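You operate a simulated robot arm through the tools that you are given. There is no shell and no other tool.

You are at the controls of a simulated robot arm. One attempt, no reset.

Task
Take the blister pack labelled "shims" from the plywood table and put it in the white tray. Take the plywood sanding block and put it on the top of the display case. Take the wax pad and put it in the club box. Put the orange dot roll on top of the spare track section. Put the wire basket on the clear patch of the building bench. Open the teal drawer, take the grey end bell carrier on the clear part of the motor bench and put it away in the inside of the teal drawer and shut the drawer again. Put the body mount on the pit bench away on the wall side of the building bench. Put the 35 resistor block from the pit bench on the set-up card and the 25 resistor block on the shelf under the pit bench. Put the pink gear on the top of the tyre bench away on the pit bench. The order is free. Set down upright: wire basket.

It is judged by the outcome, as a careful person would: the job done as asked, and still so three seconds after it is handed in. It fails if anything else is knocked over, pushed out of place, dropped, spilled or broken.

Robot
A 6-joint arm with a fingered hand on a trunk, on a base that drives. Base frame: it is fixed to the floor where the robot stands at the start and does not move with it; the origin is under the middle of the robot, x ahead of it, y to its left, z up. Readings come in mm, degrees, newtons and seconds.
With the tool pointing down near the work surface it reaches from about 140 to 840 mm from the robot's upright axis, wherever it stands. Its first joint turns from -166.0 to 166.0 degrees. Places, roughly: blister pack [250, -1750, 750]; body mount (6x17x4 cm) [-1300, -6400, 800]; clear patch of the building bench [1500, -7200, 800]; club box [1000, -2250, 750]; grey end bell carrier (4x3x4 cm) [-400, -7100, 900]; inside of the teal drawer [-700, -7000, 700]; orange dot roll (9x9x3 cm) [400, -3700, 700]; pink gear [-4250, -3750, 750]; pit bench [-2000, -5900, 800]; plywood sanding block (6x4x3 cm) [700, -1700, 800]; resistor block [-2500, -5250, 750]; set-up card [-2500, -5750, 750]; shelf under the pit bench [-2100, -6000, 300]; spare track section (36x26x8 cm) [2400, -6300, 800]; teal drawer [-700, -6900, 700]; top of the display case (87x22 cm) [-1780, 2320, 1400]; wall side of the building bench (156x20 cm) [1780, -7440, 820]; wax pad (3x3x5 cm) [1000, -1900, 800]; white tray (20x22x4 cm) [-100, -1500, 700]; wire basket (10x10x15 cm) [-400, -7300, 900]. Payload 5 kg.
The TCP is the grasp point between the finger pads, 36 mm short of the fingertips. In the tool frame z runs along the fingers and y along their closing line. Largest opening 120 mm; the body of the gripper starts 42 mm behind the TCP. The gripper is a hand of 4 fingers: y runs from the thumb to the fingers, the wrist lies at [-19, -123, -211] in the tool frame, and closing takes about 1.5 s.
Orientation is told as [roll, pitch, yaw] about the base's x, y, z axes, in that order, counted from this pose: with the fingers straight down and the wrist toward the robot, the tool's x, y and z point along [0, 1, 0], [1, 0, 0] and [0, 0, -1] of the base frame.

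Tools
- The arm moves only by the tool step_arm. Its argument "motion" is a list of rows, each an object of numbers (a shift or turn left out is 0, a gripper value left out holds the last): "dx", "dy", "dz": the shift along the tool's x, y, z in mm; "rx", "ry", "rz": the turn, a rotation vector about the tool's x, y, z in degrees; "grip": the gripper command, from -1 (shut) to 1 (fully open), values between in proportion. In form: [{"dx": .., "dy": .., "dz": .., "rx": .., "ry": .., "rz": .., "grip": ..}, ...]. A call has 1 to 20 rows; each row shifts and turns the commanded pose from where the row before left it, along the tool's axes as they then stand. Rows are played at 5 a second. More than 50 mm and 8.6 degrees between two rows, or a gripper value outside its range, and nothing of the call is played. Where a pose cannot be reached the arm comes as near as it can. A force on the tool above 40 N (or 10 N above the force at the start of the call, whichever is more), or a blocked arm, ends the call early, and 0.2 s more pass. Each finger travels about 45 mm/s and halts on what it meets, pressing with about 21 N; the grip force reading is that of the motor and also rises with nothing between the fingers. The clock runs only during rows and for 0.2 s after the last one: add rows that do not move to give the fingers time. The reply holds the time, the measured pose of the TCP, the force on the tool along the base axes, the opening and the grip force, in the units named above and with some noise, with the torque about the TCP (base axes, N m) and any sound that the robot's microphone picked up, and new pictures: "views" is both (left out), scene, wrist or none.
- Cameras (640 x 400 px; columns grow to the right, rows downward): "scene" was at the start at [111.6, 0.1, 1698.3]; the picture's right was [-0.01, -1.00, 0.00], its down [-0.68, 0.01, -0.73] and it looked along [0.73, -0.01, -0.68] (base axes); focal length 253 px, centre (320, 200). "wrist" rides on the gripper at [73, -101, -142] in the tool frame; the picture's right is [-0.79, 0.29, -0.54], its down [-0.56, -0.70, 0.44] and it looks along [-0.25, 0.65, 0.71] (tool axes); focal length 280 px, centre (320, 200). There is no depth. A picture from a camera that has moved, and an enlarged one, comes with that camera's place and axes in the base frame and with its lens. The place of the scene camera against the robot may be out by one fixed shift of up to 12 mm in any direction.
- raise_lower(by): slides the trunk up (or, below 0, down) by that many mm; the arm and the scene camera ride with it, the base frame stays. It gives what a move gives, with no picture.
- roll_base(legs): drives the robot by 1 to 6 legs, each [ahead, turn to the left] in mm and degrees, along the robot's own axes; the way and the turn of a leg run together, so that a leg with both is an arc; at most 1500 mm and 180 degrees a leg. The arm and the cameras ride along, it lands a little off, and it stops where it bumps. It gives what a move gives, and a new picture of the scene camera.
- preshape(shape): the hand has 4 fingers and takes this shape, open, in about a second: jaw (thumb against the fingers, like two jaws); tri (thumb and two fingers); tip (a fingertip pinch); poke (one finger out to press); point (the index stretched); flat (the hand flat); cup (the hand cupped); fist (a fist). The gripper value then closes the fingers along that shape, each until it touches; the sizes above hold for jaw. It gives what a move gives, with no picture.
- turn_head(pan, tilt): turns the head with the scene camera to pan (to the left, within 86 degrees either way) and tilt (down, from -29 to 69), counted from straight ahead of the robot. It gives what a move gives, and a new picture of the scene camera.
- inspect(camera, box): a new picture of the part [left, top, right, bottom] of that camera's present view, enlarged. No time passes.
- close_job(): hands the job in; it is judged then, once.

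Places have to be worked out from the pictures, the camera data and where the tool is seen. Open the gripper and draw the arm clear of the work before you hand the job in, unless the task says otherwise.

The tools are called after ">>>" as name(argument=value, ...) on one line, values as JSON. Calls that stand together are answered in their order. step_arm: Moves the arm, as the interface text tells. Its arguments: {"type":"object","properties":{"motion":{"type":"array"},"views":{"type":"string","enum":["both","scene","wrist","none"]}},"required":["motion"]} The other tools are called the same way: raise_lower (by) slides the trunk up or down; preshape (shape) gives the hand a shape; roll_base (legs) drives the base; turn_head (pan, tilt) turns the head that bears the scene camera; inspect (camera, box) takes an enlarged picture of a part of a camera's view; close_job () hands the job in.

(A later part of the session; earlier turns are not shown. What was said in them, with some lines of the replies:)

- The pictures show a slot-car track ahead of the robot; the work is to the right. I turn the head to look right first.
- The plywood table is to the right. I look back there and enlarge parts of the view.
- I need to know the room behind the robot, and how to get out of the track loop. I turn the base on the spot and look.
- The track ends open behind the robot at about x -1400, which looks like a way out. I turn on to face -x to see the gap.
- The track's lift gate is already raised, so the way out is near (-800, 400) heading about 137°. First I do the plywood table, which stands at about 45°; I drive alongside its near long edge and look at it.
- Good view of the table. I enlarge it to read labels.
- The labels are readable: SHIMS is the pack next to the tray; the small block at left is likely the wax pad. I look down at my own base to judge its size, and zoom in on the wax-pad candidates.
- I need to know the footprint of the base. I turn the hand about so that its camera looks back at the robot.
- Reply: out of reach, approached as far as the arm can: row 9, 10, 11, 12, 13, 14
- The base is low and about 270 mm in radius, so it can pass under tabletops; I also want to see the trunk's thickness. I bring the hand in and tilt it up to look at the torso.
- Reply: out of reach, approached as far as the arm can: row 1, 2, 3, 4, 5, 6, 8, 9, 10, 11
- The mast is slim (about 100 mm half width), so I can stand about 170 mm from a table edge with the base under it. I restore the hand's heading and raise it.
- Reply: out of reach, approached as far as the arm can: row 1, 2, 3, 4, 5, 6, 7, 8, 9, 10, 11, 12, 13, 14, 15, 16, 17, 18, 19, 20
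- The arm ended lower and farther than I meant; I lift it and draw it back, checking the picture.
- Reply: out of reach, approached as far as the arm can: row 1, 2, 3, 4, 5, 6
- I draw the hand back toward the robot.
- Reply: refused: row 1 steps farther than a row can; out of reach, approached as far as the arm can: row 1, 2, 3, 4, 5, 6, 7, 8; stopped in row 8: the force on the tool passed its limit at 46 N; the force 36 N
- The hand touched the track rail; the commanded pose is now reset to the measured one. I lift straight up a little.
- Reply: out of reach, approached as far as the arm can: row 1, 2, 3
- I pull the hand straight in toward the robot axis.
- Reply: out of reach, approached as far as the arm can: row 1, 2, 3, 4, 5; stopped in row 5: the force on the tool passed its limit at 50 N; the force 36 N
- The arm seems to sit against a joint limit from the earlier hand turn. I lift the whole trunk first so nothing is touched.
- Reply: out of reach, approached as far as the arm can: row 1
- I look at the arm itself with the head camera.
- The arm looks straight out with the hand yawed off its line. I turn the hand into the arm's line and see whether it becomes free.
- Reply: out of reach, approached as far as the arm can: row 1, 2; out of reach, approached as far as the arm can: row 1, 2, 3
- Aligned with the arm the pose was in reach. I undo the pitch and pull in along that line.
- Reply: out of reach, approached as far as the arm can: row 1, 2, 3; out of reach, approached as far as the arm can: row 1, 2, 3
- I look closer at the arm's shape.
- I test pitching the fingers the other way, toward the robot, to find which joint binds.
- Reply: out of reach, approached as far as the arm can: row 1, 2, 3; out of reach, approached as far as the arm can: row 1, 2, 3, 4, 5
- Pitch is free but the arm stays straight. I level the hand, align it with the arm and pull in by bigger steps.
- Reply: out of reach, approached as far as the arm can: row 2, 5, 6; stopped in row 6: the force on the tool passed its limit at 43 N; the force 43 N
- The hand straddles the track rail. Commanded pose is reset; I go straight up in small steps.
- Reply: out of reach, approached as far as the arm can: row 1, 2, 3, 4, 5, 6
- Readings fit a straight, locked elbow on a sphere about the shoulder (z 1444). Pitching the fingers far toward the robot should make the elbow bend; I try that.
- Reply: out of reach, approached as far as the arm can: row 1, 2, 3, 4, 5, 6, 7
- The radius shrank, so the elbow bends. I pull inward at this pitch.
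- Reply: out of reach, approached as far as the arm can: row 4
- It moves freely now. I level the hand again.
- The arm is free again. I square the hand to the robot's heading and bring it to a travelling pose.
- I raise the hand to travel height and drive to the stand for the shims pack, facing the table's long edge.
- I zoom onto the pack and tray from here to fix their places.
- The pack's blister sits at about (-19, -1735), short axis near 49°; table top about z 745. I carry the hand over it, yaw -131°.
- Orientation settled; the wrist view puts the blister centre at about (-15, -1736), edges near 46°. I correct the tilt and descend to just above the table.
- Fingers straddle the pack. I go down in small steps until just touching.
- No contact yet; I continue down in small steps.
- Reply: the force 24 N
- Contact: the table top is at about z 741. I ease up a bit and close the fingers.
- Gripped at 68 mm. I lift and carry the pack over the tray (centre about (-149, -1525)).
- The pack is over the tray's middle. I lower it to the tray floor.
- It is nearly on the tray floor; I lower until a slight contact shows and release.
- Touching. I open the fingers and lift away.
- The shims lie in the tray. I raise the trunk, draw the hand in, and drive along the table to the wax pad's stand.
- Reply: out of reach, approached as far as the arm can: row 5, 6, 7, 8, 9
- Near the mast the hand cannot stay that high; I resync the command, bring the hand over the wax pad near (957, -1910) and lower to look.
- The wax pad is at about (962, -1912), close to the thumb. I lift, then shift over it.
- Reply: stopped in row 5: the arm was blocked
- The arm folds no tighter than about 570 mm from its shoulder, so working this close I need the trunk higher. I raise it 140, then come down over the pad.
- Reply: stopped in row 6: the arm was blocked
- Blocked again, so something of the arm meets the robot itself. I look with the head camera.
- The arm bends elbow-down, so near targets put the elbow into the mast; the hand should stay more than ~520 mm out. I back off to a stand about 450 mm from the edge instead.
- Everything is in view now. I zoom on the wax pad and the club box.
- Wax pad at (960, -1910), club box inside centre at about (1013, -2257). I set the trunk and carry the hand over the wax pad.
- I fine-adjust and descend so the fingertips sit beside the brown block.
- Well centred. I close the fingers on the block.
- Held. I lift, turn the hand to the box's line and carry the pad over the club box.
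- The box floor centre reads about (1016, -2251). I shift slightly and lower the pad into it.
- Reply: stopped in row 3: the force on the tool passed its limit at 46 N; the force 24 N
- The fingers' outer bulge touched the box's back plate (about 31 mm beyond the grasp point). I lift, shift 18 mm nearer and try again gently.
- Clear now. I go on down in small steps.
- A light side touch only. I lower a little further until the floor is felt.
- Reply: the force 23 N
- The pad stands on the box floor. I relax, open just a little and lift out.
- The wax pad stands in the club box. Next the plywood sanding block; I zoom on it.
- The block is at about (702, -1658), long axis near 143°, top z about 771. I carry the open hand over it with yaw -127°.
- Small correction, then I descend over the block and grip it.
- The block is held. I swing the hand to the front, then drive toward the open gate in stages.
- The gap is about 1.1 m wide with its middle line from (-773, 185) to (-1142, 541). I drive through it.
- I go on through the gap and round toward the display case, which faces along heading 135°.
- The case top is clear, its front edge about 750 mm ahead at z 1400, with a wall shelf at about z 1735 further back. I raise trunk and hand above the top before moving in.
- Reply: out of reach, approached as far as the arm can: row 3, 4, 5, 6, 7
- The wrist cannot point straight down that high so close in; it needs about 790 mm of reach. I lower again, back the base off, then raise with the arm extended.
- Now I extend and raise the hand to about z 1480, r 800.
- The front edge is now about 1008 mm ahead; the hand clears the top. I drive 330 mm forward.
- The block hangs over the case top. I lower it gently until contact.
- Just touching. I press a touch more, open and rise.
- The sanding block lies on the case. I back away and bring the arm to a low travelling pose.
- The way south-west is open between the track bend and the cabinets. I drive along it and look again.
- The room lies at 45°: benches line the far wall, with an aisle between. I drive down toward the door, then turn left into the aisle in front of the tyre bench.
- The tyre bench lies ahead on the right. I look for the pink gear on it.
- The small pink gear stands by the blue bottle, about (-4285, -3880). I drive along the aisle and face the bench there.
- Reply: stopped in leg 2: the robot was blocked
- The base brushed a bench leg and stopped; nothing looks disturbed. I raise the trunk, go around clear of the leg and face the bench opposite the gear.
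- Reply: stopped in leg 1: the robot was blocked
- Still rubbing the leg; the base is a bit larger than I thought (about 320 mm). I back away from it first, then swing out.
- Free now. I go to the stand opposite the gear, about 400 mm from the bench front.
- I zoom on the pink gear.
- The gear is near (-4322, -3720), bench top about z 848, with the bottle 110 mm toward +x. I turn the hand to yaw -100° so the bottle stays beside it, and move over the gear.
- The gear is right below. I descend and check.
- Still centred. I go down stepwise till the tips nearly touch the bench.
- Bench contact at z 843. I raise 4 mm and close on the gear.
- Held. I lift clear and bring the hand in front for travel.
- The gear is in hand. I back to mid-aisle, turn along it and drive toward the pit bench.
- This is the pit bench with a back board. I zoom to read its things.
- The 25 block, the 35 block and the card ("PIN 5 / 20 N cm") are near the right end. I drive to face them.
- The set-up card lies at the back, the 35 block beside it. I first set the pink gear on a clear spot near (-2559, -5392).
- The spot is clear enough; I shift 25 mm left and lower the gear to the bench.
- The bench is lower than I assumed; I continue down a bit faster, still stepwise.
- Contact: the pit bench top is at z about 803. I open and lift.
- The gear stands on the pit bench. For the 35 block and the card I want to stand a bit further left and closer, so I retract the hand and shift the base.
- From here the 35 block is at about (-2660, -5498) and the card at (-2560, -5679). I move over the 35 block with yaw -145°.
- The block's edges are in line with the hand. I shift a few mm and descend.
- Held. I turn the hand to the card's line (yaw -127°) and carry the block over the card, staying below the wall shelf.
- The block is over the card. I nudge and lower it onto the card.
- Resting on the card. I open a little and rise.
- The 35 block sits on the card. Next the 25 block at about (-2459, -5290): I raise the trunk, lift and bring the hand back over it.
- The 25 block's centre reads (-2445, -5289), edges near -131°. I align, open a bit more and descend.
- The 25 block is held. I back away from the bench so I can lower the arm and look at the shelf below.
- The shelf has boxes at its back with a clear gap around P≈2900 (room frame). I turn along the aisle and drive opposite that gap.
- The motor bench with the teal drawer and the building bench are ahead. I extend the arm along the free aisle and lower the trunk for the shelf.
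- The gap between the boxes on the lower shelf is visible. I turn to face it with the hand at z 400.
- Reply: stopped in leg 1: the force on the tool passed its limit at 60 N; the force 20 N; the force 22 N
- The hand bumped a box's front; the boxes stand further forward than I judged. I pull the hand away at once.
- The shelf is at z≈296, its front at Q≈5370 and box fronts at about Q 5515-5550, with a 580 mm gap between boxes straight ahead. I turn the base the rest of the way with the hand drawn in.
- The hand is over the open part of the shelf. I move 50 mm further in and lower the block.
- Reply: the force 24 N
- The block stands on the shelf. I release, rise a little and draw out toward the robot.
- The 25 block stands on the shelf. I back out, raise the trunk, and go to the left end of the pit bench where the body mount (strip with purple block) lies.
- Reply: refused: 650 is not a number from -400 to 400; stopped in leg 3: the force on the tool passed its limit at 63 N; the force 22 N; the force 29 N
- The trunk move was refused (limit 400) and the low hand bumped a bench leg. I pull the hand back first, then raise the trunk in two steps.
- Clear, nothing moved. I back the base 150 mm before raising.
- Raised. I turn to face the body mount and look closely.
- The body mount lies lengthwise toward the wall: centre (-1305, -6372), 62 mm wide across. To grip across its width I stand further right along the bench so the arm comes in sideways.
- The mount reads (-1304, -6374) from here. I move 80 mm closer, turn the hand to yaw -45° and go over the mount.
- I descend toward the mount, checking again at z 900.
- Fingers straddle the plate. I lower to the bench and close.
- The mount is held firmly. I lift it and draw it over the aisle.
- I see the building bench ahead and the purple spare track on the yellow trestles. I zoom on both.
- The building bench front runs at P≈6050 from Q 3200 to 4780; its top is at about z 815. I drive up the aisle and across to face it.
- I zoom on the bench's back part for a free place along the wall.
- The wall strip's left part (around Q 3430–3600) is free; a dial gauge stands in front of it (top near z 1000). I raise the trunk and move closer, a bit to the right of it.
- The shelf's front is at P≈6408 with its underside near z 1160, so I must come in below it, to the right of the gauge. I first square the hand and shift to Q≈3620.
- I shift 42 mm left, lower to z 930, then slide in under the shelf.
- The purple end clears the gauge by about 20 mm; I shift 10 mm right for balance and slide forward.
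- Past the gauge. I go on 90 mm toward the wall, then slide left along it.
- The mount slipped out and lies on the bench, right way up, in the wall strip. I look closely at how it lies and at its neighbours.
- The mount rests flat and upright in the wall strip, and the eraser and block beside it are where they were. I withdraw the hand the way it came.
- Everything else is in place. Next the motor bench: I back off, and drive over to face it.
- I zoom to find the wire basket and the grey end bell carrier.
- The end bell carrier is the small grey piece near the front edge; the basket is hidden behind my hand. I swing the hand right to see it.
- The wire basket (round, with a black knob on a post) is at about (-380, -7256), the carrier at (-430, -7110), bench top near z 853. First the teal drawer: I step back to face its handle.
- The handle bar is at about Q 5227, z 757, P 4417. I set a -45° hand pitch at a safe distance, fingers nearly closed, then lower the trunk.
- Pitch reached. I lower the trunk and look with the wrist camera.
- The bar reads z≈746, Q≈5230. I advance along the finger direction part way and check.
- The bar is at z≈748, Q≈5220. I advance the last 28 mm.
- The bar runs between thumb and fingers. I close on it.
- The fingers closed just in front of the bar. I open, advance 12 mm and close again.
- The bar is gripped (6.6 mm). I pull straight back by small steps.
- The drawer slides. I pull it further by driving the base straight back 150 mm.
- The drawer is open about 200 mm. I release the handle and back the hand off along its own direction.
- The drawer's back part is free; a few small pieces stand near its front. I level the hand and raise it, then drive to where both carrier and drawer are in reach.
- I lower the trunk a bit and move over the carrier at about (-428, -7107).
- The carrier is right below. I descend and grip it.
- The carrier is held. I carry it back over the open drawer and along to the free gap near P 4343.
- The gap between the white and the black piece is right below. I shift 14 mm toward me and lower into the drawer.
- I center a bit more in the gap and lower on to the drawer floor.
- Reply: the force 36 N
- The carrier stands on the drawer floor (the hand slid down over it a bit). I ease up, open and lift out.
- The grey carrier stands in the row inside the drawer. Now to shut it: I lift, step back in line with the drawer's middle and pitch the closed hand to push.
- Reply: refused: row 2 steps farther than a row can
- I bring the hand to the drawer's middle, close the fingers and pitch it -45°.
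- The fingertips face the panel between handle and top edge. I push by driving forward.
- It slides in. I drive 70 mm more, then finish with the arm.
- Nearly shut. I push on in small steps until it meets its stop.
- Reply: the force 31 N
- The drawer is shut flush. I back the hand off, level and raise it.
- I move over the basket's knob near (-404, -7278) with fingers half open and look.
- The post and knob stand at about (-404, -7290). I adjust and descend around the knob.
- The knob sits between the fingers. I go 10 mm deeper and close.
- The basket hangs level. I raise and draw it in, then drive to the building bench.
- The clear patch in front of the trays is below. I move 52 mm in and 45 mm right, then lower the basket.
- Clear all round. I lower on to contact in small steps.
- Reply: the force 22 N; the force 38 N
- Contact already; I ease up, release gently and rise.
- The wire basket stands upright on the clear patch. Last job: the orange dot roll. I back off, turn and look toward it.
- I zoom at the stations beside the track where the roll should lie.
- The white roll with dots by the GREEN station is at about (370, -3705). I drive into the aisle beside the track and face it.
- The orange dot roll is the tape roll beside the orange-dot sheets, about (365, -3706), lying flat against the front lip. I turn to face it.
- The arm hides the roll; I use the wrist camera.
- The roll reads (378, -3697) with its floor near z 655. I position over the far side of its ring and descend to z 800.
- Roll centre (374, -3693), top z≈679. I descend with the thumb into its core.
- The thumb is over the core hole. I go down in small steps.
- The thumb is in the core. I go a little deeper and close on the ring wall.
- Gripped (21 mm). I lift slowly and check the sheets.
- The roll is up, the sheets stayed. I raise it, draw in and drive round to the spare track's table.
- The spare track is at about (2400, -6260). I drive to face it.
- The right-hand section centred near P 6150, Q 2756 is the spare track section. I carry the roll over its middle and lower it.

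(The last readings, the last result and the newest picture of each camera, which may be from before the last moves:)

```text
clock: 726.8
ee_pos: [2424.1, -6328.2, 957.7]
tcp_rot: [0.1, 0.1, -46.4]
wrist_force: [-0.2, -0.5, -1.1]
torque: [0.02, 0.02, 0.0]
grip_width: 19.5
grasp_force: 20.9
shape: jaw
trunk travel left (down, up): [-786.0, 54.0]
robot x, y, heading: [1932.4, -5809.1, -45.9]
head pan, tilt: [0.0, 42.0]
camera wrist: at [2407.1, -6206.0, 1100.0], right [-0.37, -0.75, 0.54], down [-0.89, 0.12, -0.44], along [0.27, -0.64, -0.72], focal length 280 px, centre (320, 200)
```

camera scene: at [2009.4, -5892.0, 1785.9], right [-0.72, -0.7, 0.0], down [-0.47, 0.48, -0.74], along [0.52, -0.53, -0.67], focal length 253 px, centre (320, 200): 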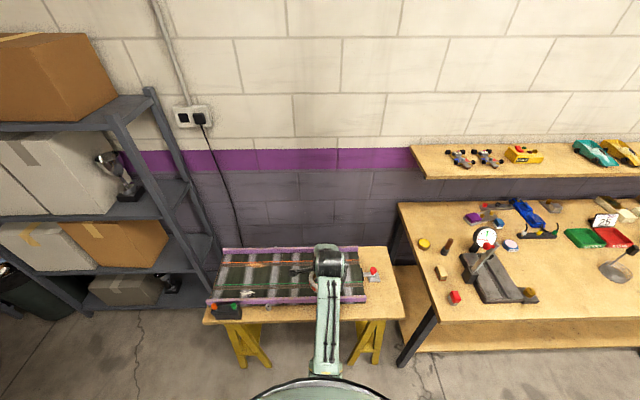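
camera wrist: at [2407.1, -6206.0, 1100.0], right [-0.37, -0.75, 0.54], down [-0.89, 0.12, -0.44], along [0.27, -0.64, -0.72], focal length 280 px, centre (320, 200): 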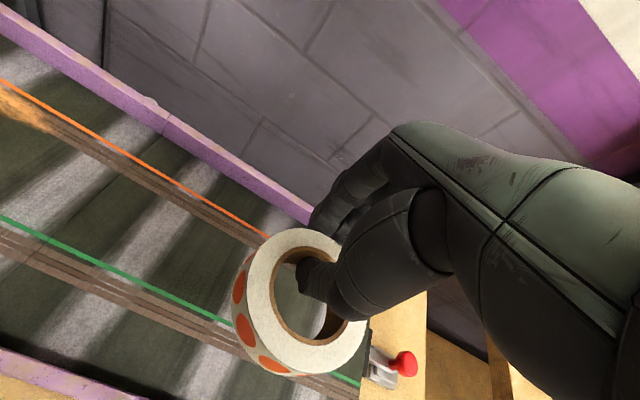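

The roll is above the section's centre. I lower until contact.

>>> step_arm(motion=[{"dz": 20}, {"dz": 15}, {}], views="none")

>>> step_arm(motion=[{"dz": 8}, {}], views="wrist")

```text
clock: 727.6
ee_pos: [2424.0, -6327.9, 922.5]
tcp_rot: [0.2, 0.1, -46.3]
wrist_force: [-0.8, 0.0, -1.2]
torque: [-0.06, -0.02, 0.04]
grip_width: 19.5
grasp_force: 21.6
shape: jaw
trunk travel left (down, up): [-786.0, 54.0]
robot x, y, heading: [1931.6, -5812.5, -46.3]
head pan, tilt: [0.0, 42.0]
```

```text
clock: 728.2
ee_pos: [2424.9, -6328.1, 914.7]
tcp_rot: [0.0, 0.0, -46.4]
wrist_force: [-0.6, -0.1, -0.7]
torque: [-0.04, -0.01, 0.02]
grip_width: 19.6
grasp_force: 21.1
shape: jaw
trunk travel left (down, up): [-786.0, 54.0]
robot x, y, heading: [1931.7, -5814.1, -45.9]
head pan, tilt: [0.0, 42.0]
camera wrist: at [2406.3, -6205.0, 1057.7], right [-0.37, -0.75, 0.54], down [-0.89, 0.12, -0.44], along [0.27, -0.64, -0.72], focal length 280 px, centre (320, 200)
```

wrist: 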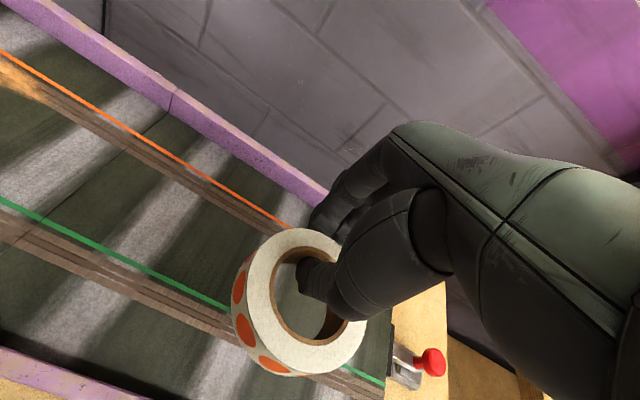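

>>> step_arm(motion=[{"dz": 5}, {}], views="none")

>>> step_arm(motion=[{"dz": 4}, {}], views="none")

```text
clock: 728.8
ee_pos: [2423.9, -6327.7, 910.1]
tcp_rot: [0.2, 0.1, -46.5]
wrist_force: [0.1, 0.4, -1.2]
torque: [-0.03, -0.05, 0.03]
grip_width: 19.2
grasp_force: 21.5
shape: jaw
trunk travel left (down, up): [-786.0, 54.0]
robot x, y, heading: [1932.9, -5809.5, -45.9]
head pan, tilt: [0.0, 42.0]
```

```text
clock: 729.4
ee_pos: [2423.5, -6327.2, 905.2]
tcp_rot: [0.1, 0.1, -46.4]
wrist_force: [0.1, -0.8, -1.1]
torque: [-0.02, -0.01, -0.02]
grip_width: 19.7
grasp_force: 21.1
shape: jaw
trunk travel left (down, up): [-786.0, 54.0]
robot x, y, heading: [1935.8, -5812.5, -45.8]
head pan, tilt: [0.0, 42.0]
```

>>> step_arm(motion=[{"dz": 4}, {}], views="none")

>>> step_arm(motion=[{"dz": 4}, {}], views="wrist")

```text
clock: 730.0
ee_pos: [2423.5, -6326.9, 901.9]
tcp_rot: [0.2, 0.2, -46.4]
wrist_force: [0.0, 0.3, -0.9]
torque: [-0.02, 0.0, -0.01]
grip_width: 19.6
grasp_force: 21.1
shape: jaw
trunk travel left (down, up): [-786.0, 54.0]
robot x, y, heading: [1930.6, -5815.0, -46.2]
head pan, tilt: [0.0, 42.0]
```

```text
clock: 730.6
ee_pos: [2423.3, -6327.2, 897.2]
tcp_rot: [0.1, 0.1, -46.4]
wrist_force: [0.0, -0.6, -1.1]
torque: [-0.02, 0.0, 0.01]
grip_width: 19.6
grasp_force: 21.5
shape: jaw
trunk travel left (down, up): [-786.0, 54.0]
robot x, y, heading: [1933.4, -5808.7, -45.9]
head pan, tilt: [0.0, 42.0]
camera wrist: at [2405.5, -6205.2, 1040.3], right [-0.37, -0.75, 0.54], down [-0.89, 0.12, -0.44], along [0.27, -0.65, -0.72], focal length 280 px, centre (320, 200)
```

wrist: 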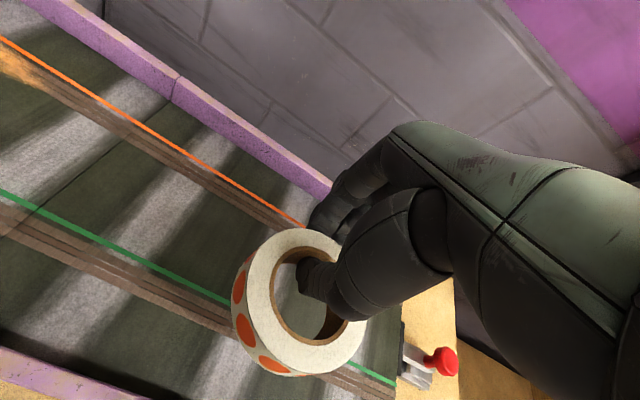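

>>> step_arm(motion=[{"dz": 5}, {}], views="none")

>>> step_arm(motion=[{"dz": 5}, {}], views="none")

>>> step_arm(motion=[{"dz": 4}, {}], views="none")

```text
clock: 731.2
ee_pos: [2424.1, -6327.7, 891.0]
tcp_rot: [0.1, 0.0, -46.4]
wrist_force: [-0.5, -0.3, -0.1]
torque: [-0.02, -0.01, 0.02]
grip_width: 19.7
grasp_force: 20.7
shape: jaw
trunk travel left (down, up): [-786.0, 54.0]
robot x, y, heading: [1931.7, -5810.7, -45.8]
head pan, tilt: [0.0, 42.0]
```

```text
clock: 731.8
ee_pos: [2422.7, -6328.8, 886.7]
tcp_rot: [0.3, 0.1, -46.4]
wrist_force: [0.1, 0.0, -0.7]
torque: [0.02, -0.02, 0.0]
grip_width: 19.6
grasp_force: 20.8
shape: jaw
trunk travel left (down, up): [-786.0, 54.0]
robot x, y, heading: [1930.7, -5809.1, -45.8]
head pan, tilt: [0.0, 42.0]
```

```text
clock: 732.4
ee_pos: [2423.3, -6328.6, 882.8]
tcp_rot: [0.2, 0.0, -46.4]
wrist_force: [-0.8, -0.7, -1.5]
torque: [-0.02, 0.0, 0.02]
grip_width: 19.2
grasp_force: 20.9
shape: jaw
trunk travel left (down, up): [-786.0, 54.0]
robot x, y, heading: [1930.6, -5808.7, -46.2]
head pan, tilt: [0.0, 42.0]
```

>>> step_arm(motion=[{"dz": 5}, {}], views="none")

>>> step_arm(motion=[{"dz": 4}, {}], views="none")

>>> step_arm(motion=[{"dz": 3}, {}], views="wrist")

```text
clock: 733.0
ee_pos: [2423.9, -6327.8, 877.7]
tcp_rot: [0.1, 0.1, -46.4]
wrist_force: [0.0, 0.8, -1.0]
torque: [-0.04, 0.0, -0.04]
grip_width: 19.6
grasp_force: 20.6
shape: jaw
trunk travel left (down, up): [-786.0, 54.0]
robot x, y, heading: [1929.2, -5810.0, -46.0]
head pan, tilt: [0.0, 42.0]
```

```text
clock: 733.6
ee_pos: [2423.2, -6327.0, 873.8]
tcp_rot: [0.2, 0.1, -46.4]
wrist_force: [-0.7, -0.2, -0.9]
torque: [-0.03, 0.01, 0.03]
grip_width: 19.6
grasp_force: 21.4
shape: jaw
trunk travel left (down, up): [-786.0, 54.0]
robot x, y, heading: [1932.0, -5811.4, -45.7]
head pan, tilt: [0.0, 42.0]
```

```text
clock: 734.2
ee_pos: [2423.4, -6327.7, 871.2]
tcp_rot: [0.1, 0.1, -46.4]
wrist_force: [0.7, 0.4, -1.6]
torque: [-0.05, 0.03, 0.03]
grip_width: 19.7
grasp_force: 20.8
shape: jaw
trunk travel left (down, up): [-786.0, 54.0]
robot x, y, heading: [1933.3, -5811.6, -46.1]
head pan, tilt: [0.0, 42.0]
camera wrist: at [2405.6, -6204.9, 1013.5], right [-0.37, -0.75, 0.54], down [-0.89, 0.12, -0.44], along [0.27, -0.65, -0.72], focal length 280 px, centre (320, 200)
```

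wrist: 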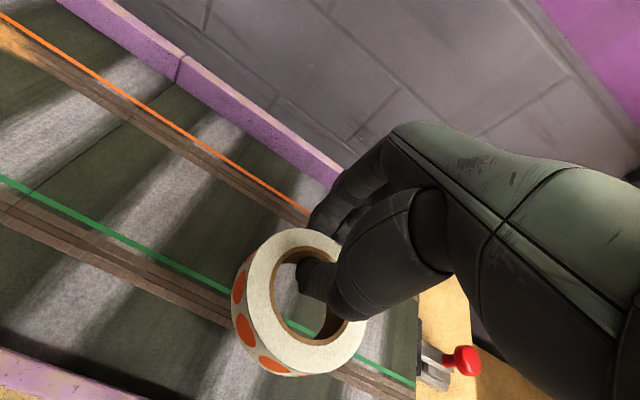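

From the image shift the track's wall top is only about z 785, so I still have some way down. I lower further in bigger steps.

>>> step_arm(motion=[{"dz": 15}, {"dz": 15}, {"dz": 15}, {}], views="wrist")

```text
clock: 735.2
ee_pos: [2424.8, -6327.4, 825.2]
tcp_rot: [0.2, 0.0, -46.4]
wrist_force: [-0.1, -0.4, -0.7]
torque: [-0.04, -0.02, -0.01]
grip_width: 19.8
grasp_force: 21.2
shape: jaw
trunk travel left (down, up): [-786.0, 54.0]
robot x, y, heading: [1932.5, -5811.3, -45.9]
head pan, tilt: [0.0, 42.0]
camera wrist: at [2406.4, -6204.8, 968.5], right [-0.37, -0.75, 0.54], down [-0.89, 0.12, -0.44], along [0.27, -0.65, -0.72], focal length 280 px, centre (320, 200)
```

wrist: 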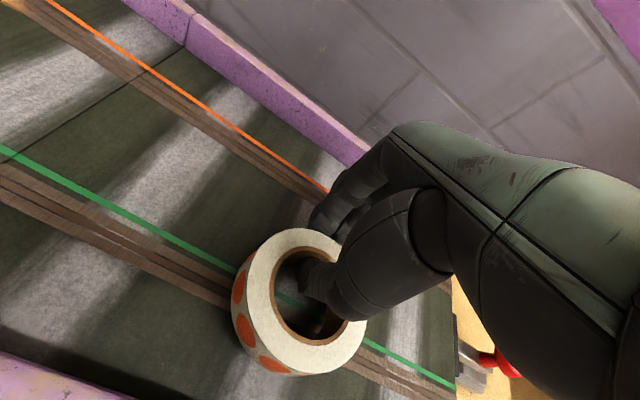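

The section's inner width spans P≈6095–6335, so I shift the roll 45 mm further in to centre it, then lower with the trunk a little.

>>> step_arm(motion=[{"dy": 22}, {"dy": 23}, {}], views="wrist")

>>> raise_lower(by=-20)

```text
clock: 736.0
ee_pos: [2454.6, -6359.2, 825.7]
tcp_rot: [0.2, 0.1, -46.5]
wrist_force: [0.2, -0.4, 1.0]
torque: [-0.01, -0.01, 0.01]
grip_width: 19.2
grasp_force: 20.8
shape: jaw
trunk travel left (down, up): [-786.0, 54.0]
robot x, y, heading: [1932.2, -5809.7, -46.1]
head pan, tilt: [0.0, 42.0]
camera wrist: at [2436.6, -6236.6, 968.1], right [-0.37, -0.75, 0.54], down [-0.89, 0.12, -0.44], along [0.27, -0.65, -0.72], focal length 280 px, centre (320, 200)
```

wrist: 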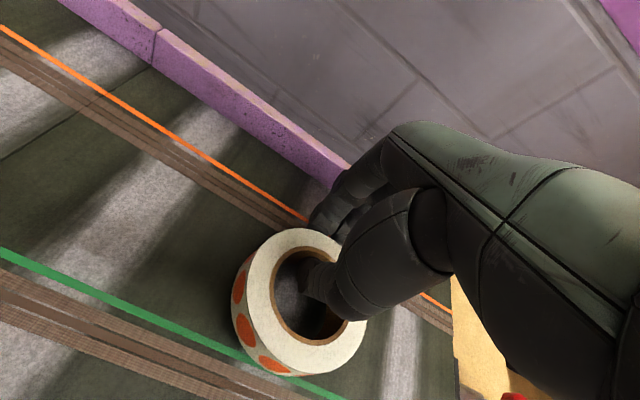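

```text
clock: 736.8
ee_pos: [2461.5, -6365.7, 815.3]
tcp_rot: [0.3, -1.0, -46.5]
wrist_force: [-2.8, 5.0, 18.2]
torque: [0.31, 0.07, 0.07]
grip_width: 20.6
grasp_force: 21.4
shape: jaw
trunk travel left (down, up): [-766.0, 74.0]
robot x, y, heading: [1927.6, -5809.3, -45.7]
head pan, tilt: [0.0, 42.0]
stopped: the force on the tool passed its limit at 45 N (the readings are from after the stop); the commanded pose is now the measured one
```

Contact. I look before releasing.

>>> step_arm(motion=[{"dz": -3, "rx": 1.0}, {}], views="both")

>>> inspect(camera="scene", box=[200, 220, 440, 340])

```text
clock: 737.4
ee_pos: [2459.4, -6363.8, 814.8]
tcp_rot: [0.3, 0.1, -46.5]
wrist_force: [3.0, -2.8, 10.5]
torque: [-0.1, -0.37, -0.06]
grip_width: 19.9
grasp_force: 20.6
shape: jaw
trunk travel left (down, up): [-766.0, 74.0]
robot x, y, heading: [1931.7, -5811.1, -45.8]
head pan, tilt: [0.0, 42.0]
camera scene: at [2008.3, -5890.5, 1766.5], right [-0.72, -0.7, 0.0], down [-0.46, 0.48, -0.74], along [0.52, -0.53, -0.67], focal length 253 px, centre (320, 200)
camera wrist: at [2441.3, -6241.8, 959.1], right [-0.37, -0.75, 0.54], down [-0.89, 0.12, -0.44], along [0.27, -0.64, -0.72], focal length 280 px, centre (320, 200)
```

scene: 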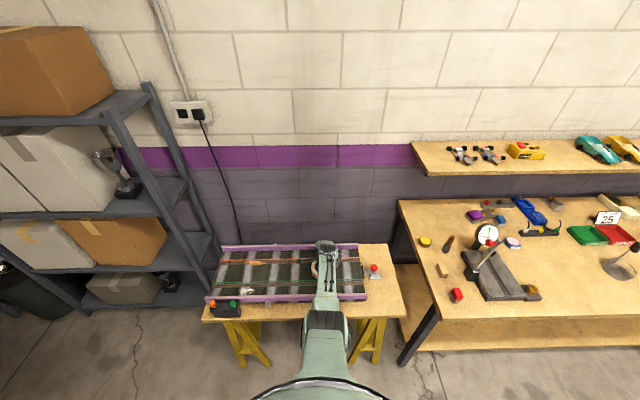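
wrist: 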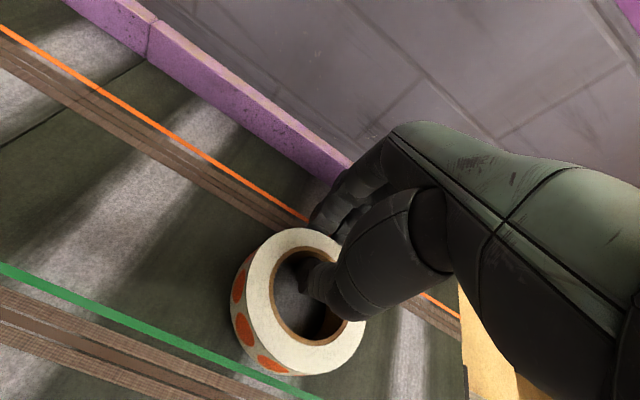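

```text
2.67 times, centred on (320, 280) of scene
camera zoom: at [2008.3, -5890.5, 1766.5], right [-0.72, -0.7, 0.0], down [-0.46, 0.48, -0.74], along [0.52, -0.53, -0.67], focal length 674 px, centre (320, -13)
```

zoom: 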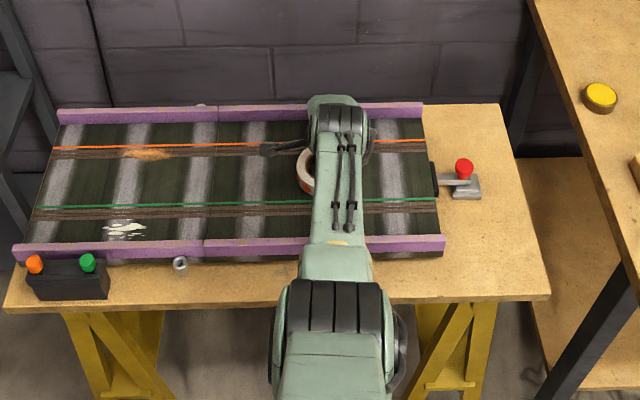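

The roll rests flat between the two lanes of the section. I open a little and lift straight out.

>>> step_arm(motion=[{"grip": -0.6}, {"grip": -0.3}, {}, {}, {"dz": -10}, {"dz": -20}, {"dz": -30}, {"dz": -40}, {"dz": -40}, {}], views="wrist")

```text
clock: 739.6
ee_pos: [2459.0, -6364.0, 956.2]
tcp_rot: [0.2, 0.4, -46.4]
wrist_force: [0.3, 0.1, -0.6]
torque: [0.02, 0.02, 0.0]
grip_width: 42.0
grasp_force: 0.0
shape: jaw
trunk travel left (down, up): [-766.0, 74.0]
robot x, y, heading: [1932.6, -5811.8, -46.0]
head pan, tilt: [0.0, 42.0]
camera wrist: at [2441.5, -6241.8, 1099.6], right [-0.37, -0.76, 0.54], down [-0.89, 0.13, -0.44], along [0.27, -0.64, -0.72], focal length 280 px, centre (320, 200)
```

wrist: 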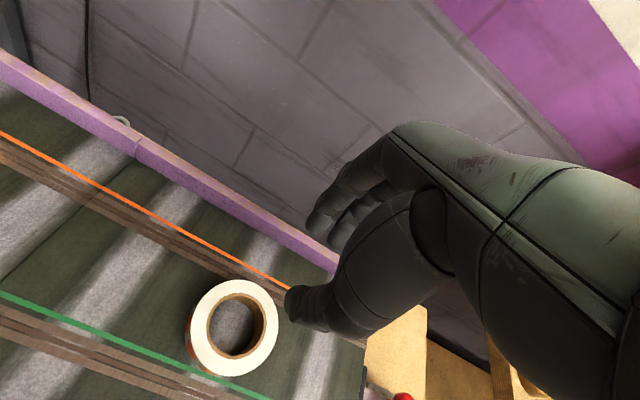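

The roll lies on the spare track section. I draw the arm back, move the base clear and take a last look.

>>> step_arm(motion=[{"dz": -40}, {"dy": -45}, {"dy": -45}, {"dy": -45, "grip": 0.3}, {}], views="none")

>>> roll_base(legs=[[-350, 0]])

>>> turn_head(pan=-25, tilt=30)

>>> inspect(camera="scene", box=[240, 130, 560, 320])

```text
clock: 740.8
ee_pos: [2364.9, -6265.4, 995.5]
tcp_rot: [0.2, 0.4, -46.6]
wrist_force: [-0.2, -0.8, 0.1]
torque: [-0.02, -0.02, -0.04]
grip_width: 77.5
grasp_force: 0.1
shape: jaw
trunk travel left (down, up): [-766.0, 74.0]
robot x, y, heading: [1933.6, -5813.7, -46.0]
head pan, tilt: [0.0, 42.0]
```

```text
clock: 742.6
ee_pos: [2216.1, -6116.8, 999.1]
tcp_rot: [0.3, 0.2, -47.0]
wrist_force: [0.2, 0.7, 0.5]
torque: [-0.05, 0.01, -0.02]
grip_width: 77.4
grasp_force: 0.1
shape: jaw
trunk travel left (down, up): [-766.0, 74.0]
robot x, y, heading: [1787.5, -5659.9, -46.4]
head pan, tilt: [0.0, 42.0]
stopped in leg 1: the robot was blocked; the commanded pose is now the measured one
camera scene: at [1860.3, -5737.4, 1767.1], right [-0.73, -0.69, 0.0], down [-0.46, 0.48, -0.75], along [0.51, -0.54, -0.67], focal length 253 px, centre (320, 200)
```

scene: 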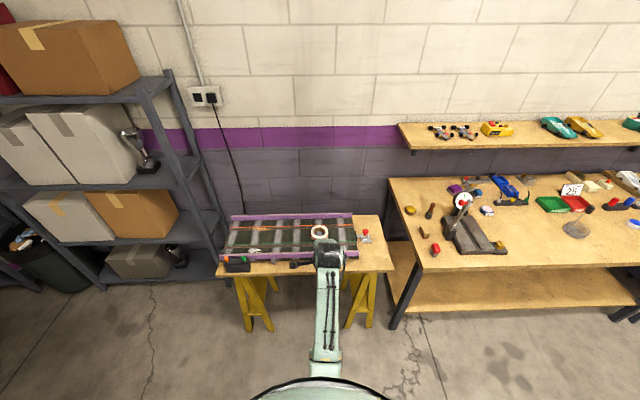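

```text
clock: 743.5
ee_pos: [2220.3, -6121.3, 994.4]
tcp_rot: [0.1, 0.4, -47.0]
wrist_force: [-0.2, 0.1, 0.1]
torque: [-0.02, 0.0, -0.03]
grip_width: 77.8
grasp_force: 0.1
shape: jaw
trunk travel left (down, up): [-766.0, 74.0]
robot x, y, heading: [1792.9, -5659.9, -46.5]
head pan, tilt: [-25.0, 30.0]
camera scene: at [1838.8, -5769.9, 1784.6], right [-0.95, -0.32, 0.0], down [-0.16, 0.47, -0.87], along [0.28, -0.82, -0.5], focal length 253 px, centre (320, 200)
```

scene: 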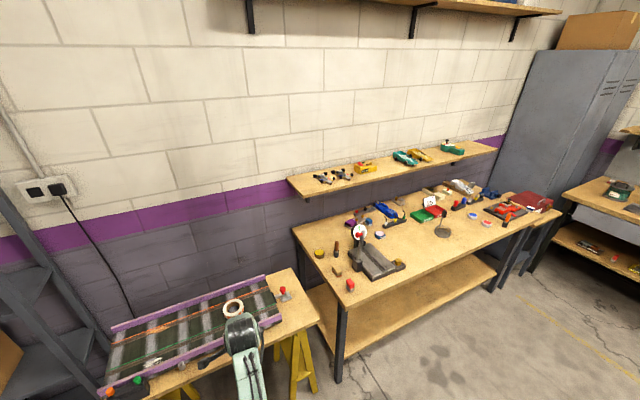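

```text
2.00 times, centred on (400, 225) of scene
camera zoom: at [1838.8, -5769.9, 1784.6], right [-0.95, -0.32, 0.0], down [-0.16, 0.47, -0.87], along [0.28, -0.82, -0.5], focal length 506 px, centre (160, 150)
```

zoom: 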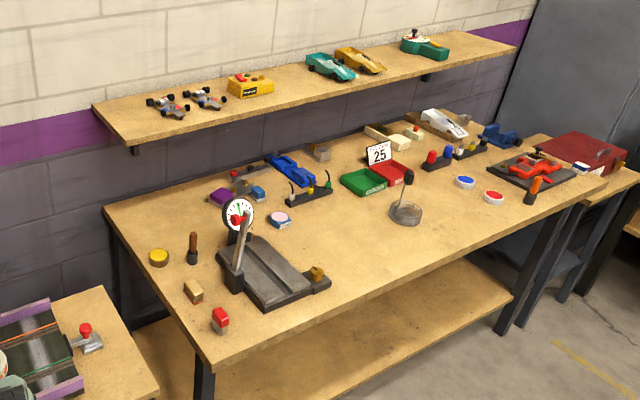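

Everything on the bench is in order. Backing up, I touched something behind (likely the purple cart). I move forward a bit and turn to check it.

>>> roll_base(legs=[[110, 0], [0, 90]])

>>> turn_head(pan=80, tilt=35)

```text
clock: 749.3
ee_pos: [2320.9, -5309.3, 995.4]
tcp_rot: [0.2, 0.4, 43.3]
wrist_force: [0.1, 1.3, -0.2]
torque: [-0.01, -0.03, -0.02]
grip_width: 77.6
grasp_force: 0.1
shape: jaw
trunk travel left (down, up): [-766.0, 74.0]
robot x, y, heading: [1866.2, -5740.4, 43.9]
head pan, tilt: [-25.0, 30.0]
camera scene: at [1970.9, -5690.5, 1784.7], right [0.32, -0.95, 0.0], down [-0.47, -0.16, -0.87], along [0.82, 0.28, -0.5], focal length 253 px, centre (320, 200)
```

scene: 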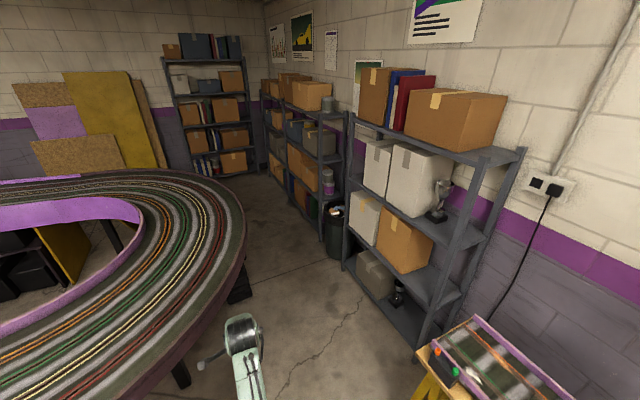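

```text
clock: 751.1
ee_pos: [2320.3, -5309.7, 994.9]
tcp_rot: [0.2, 0.5, 43.4]
wrist_force: [-0.2, -0.1, -0.3]
torque: [0.04, 0.0, -0.01]
grip_width: 77.7
grasp_force: 0.1
shape: jaw
trunk travel left (down, up): [-766.0, 74.0]
robot x, y, heading: [1865.1, -5741.6, 43.7]
head pan, tilt: [80.0, 35.0]
camera scene: at [1836.4, -5646.5, 1776.9], right [0.83, 0.56, 0.0], down [0.32, -0.48, -0.82], along [-0.46, 0.68, -0.57], focal length 253 px, centre (320, 200)
```

scene: 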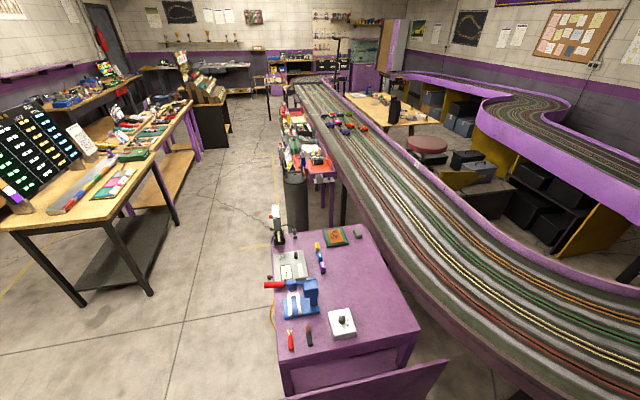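

The cart and its things look undisturbed; I zoom in to be sure.

>>> inspect(camera="scene", box=[230, 190, 470, 400])

>>> turn_head(pan=86, tilt=60)

```text
1.90 times, centred on (350, 295) of scene
camera zoom: at [1836.4, -5646.5, 1776.9], right [0.83, 0.56, 0.0], down [0.32, -0.48, -0.82], along [-0.46, 0.68, -0.57], focal length 482 px, centre (263, 19)
```

zoom: 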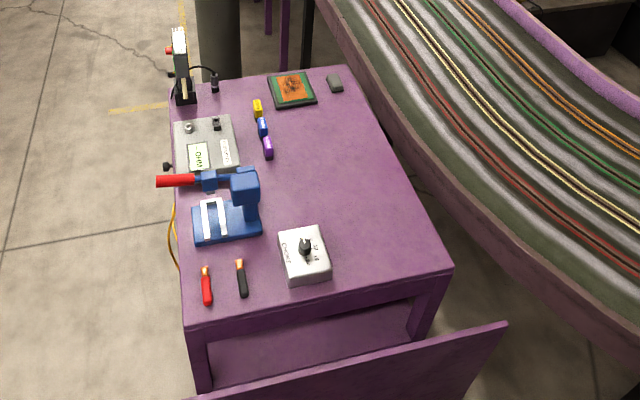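

```text
clock: 752.0
ee_pos: [2319.8, -5309.6, 996.0]
tcp_rot: [0.2, 0.4, 43.3]
wrist_force: [0.2, -0.1, 0.6]
torque: [-0.02, -0.01, 0.01]
grip_width: 77.8
grasp_force: 0.1
shape: jaw
trunk travel left (down, up): [-766.0, 74.0]
robot x, y, heading: [1864.2, -5742.8, 43.8]
head pan, tilt: [85.9, 60.0]
camera scene: at [1842.7, -5668.4, 1742.7], right [0.77, 0.64, 0.0], down [0.55, -0.67, -0.5], along [-0.32, 0.39, -0.87], focal length 253 px, centre (320, 200)
```

scene: 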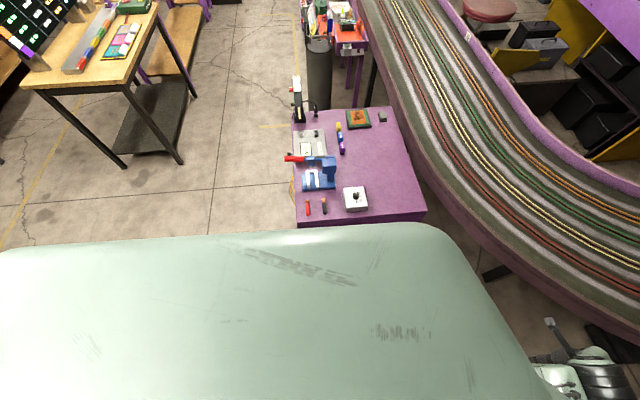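

All the cart's things stand as before, and every item is in its asked place with the arm clear and the gripper open. I hand the job in.

>>> close_job()

```text
The job is handed in.
```

I finished every item on the list and handed the job in. It was not clean throughout: one object was dropped and several pieces of furniture were bumped.

| Item | Where it is now |
|---|---|
| Shims blister pack | In the white tray |
| Plywood sanding block | On top of the display case |
| Wax pad | Upright in the club box |
| Orange dot roll | Flat on the right-hand spare track section, which I took to be the one meant |
| Wire basket | Upright on the clear patch of the building bench |
| Grey end bell carrier | Standing inside the teal drawer, which is shut flush |
| Body mount | Right way up on the wall side of the building bench, at a slight angle |
| 35 resistor block | On the set-up card |
| 25 resistor block | On the shelf under the pit bench |
| Pink gear | Standing on the pit bench |

**Dropped:** the body mount slipped out of the grip and fell about 80 mm onto the building bench. It landed flat, inside the wall strip, and did not shift its neighbours.

**Bumped:**
- the track rail near the plywood table, with the hand (twice)
- the tyre bench leg, with the base
- a cardboard box on the pit bench shelf (about 60 N)
- the motor bench leg (about 63 N)
- the purple cart, when I backed into it at the end

In the pictures I took afterwards nothing looked knocked over or moved. I checked the box and the cart closely and the others only at a glance.
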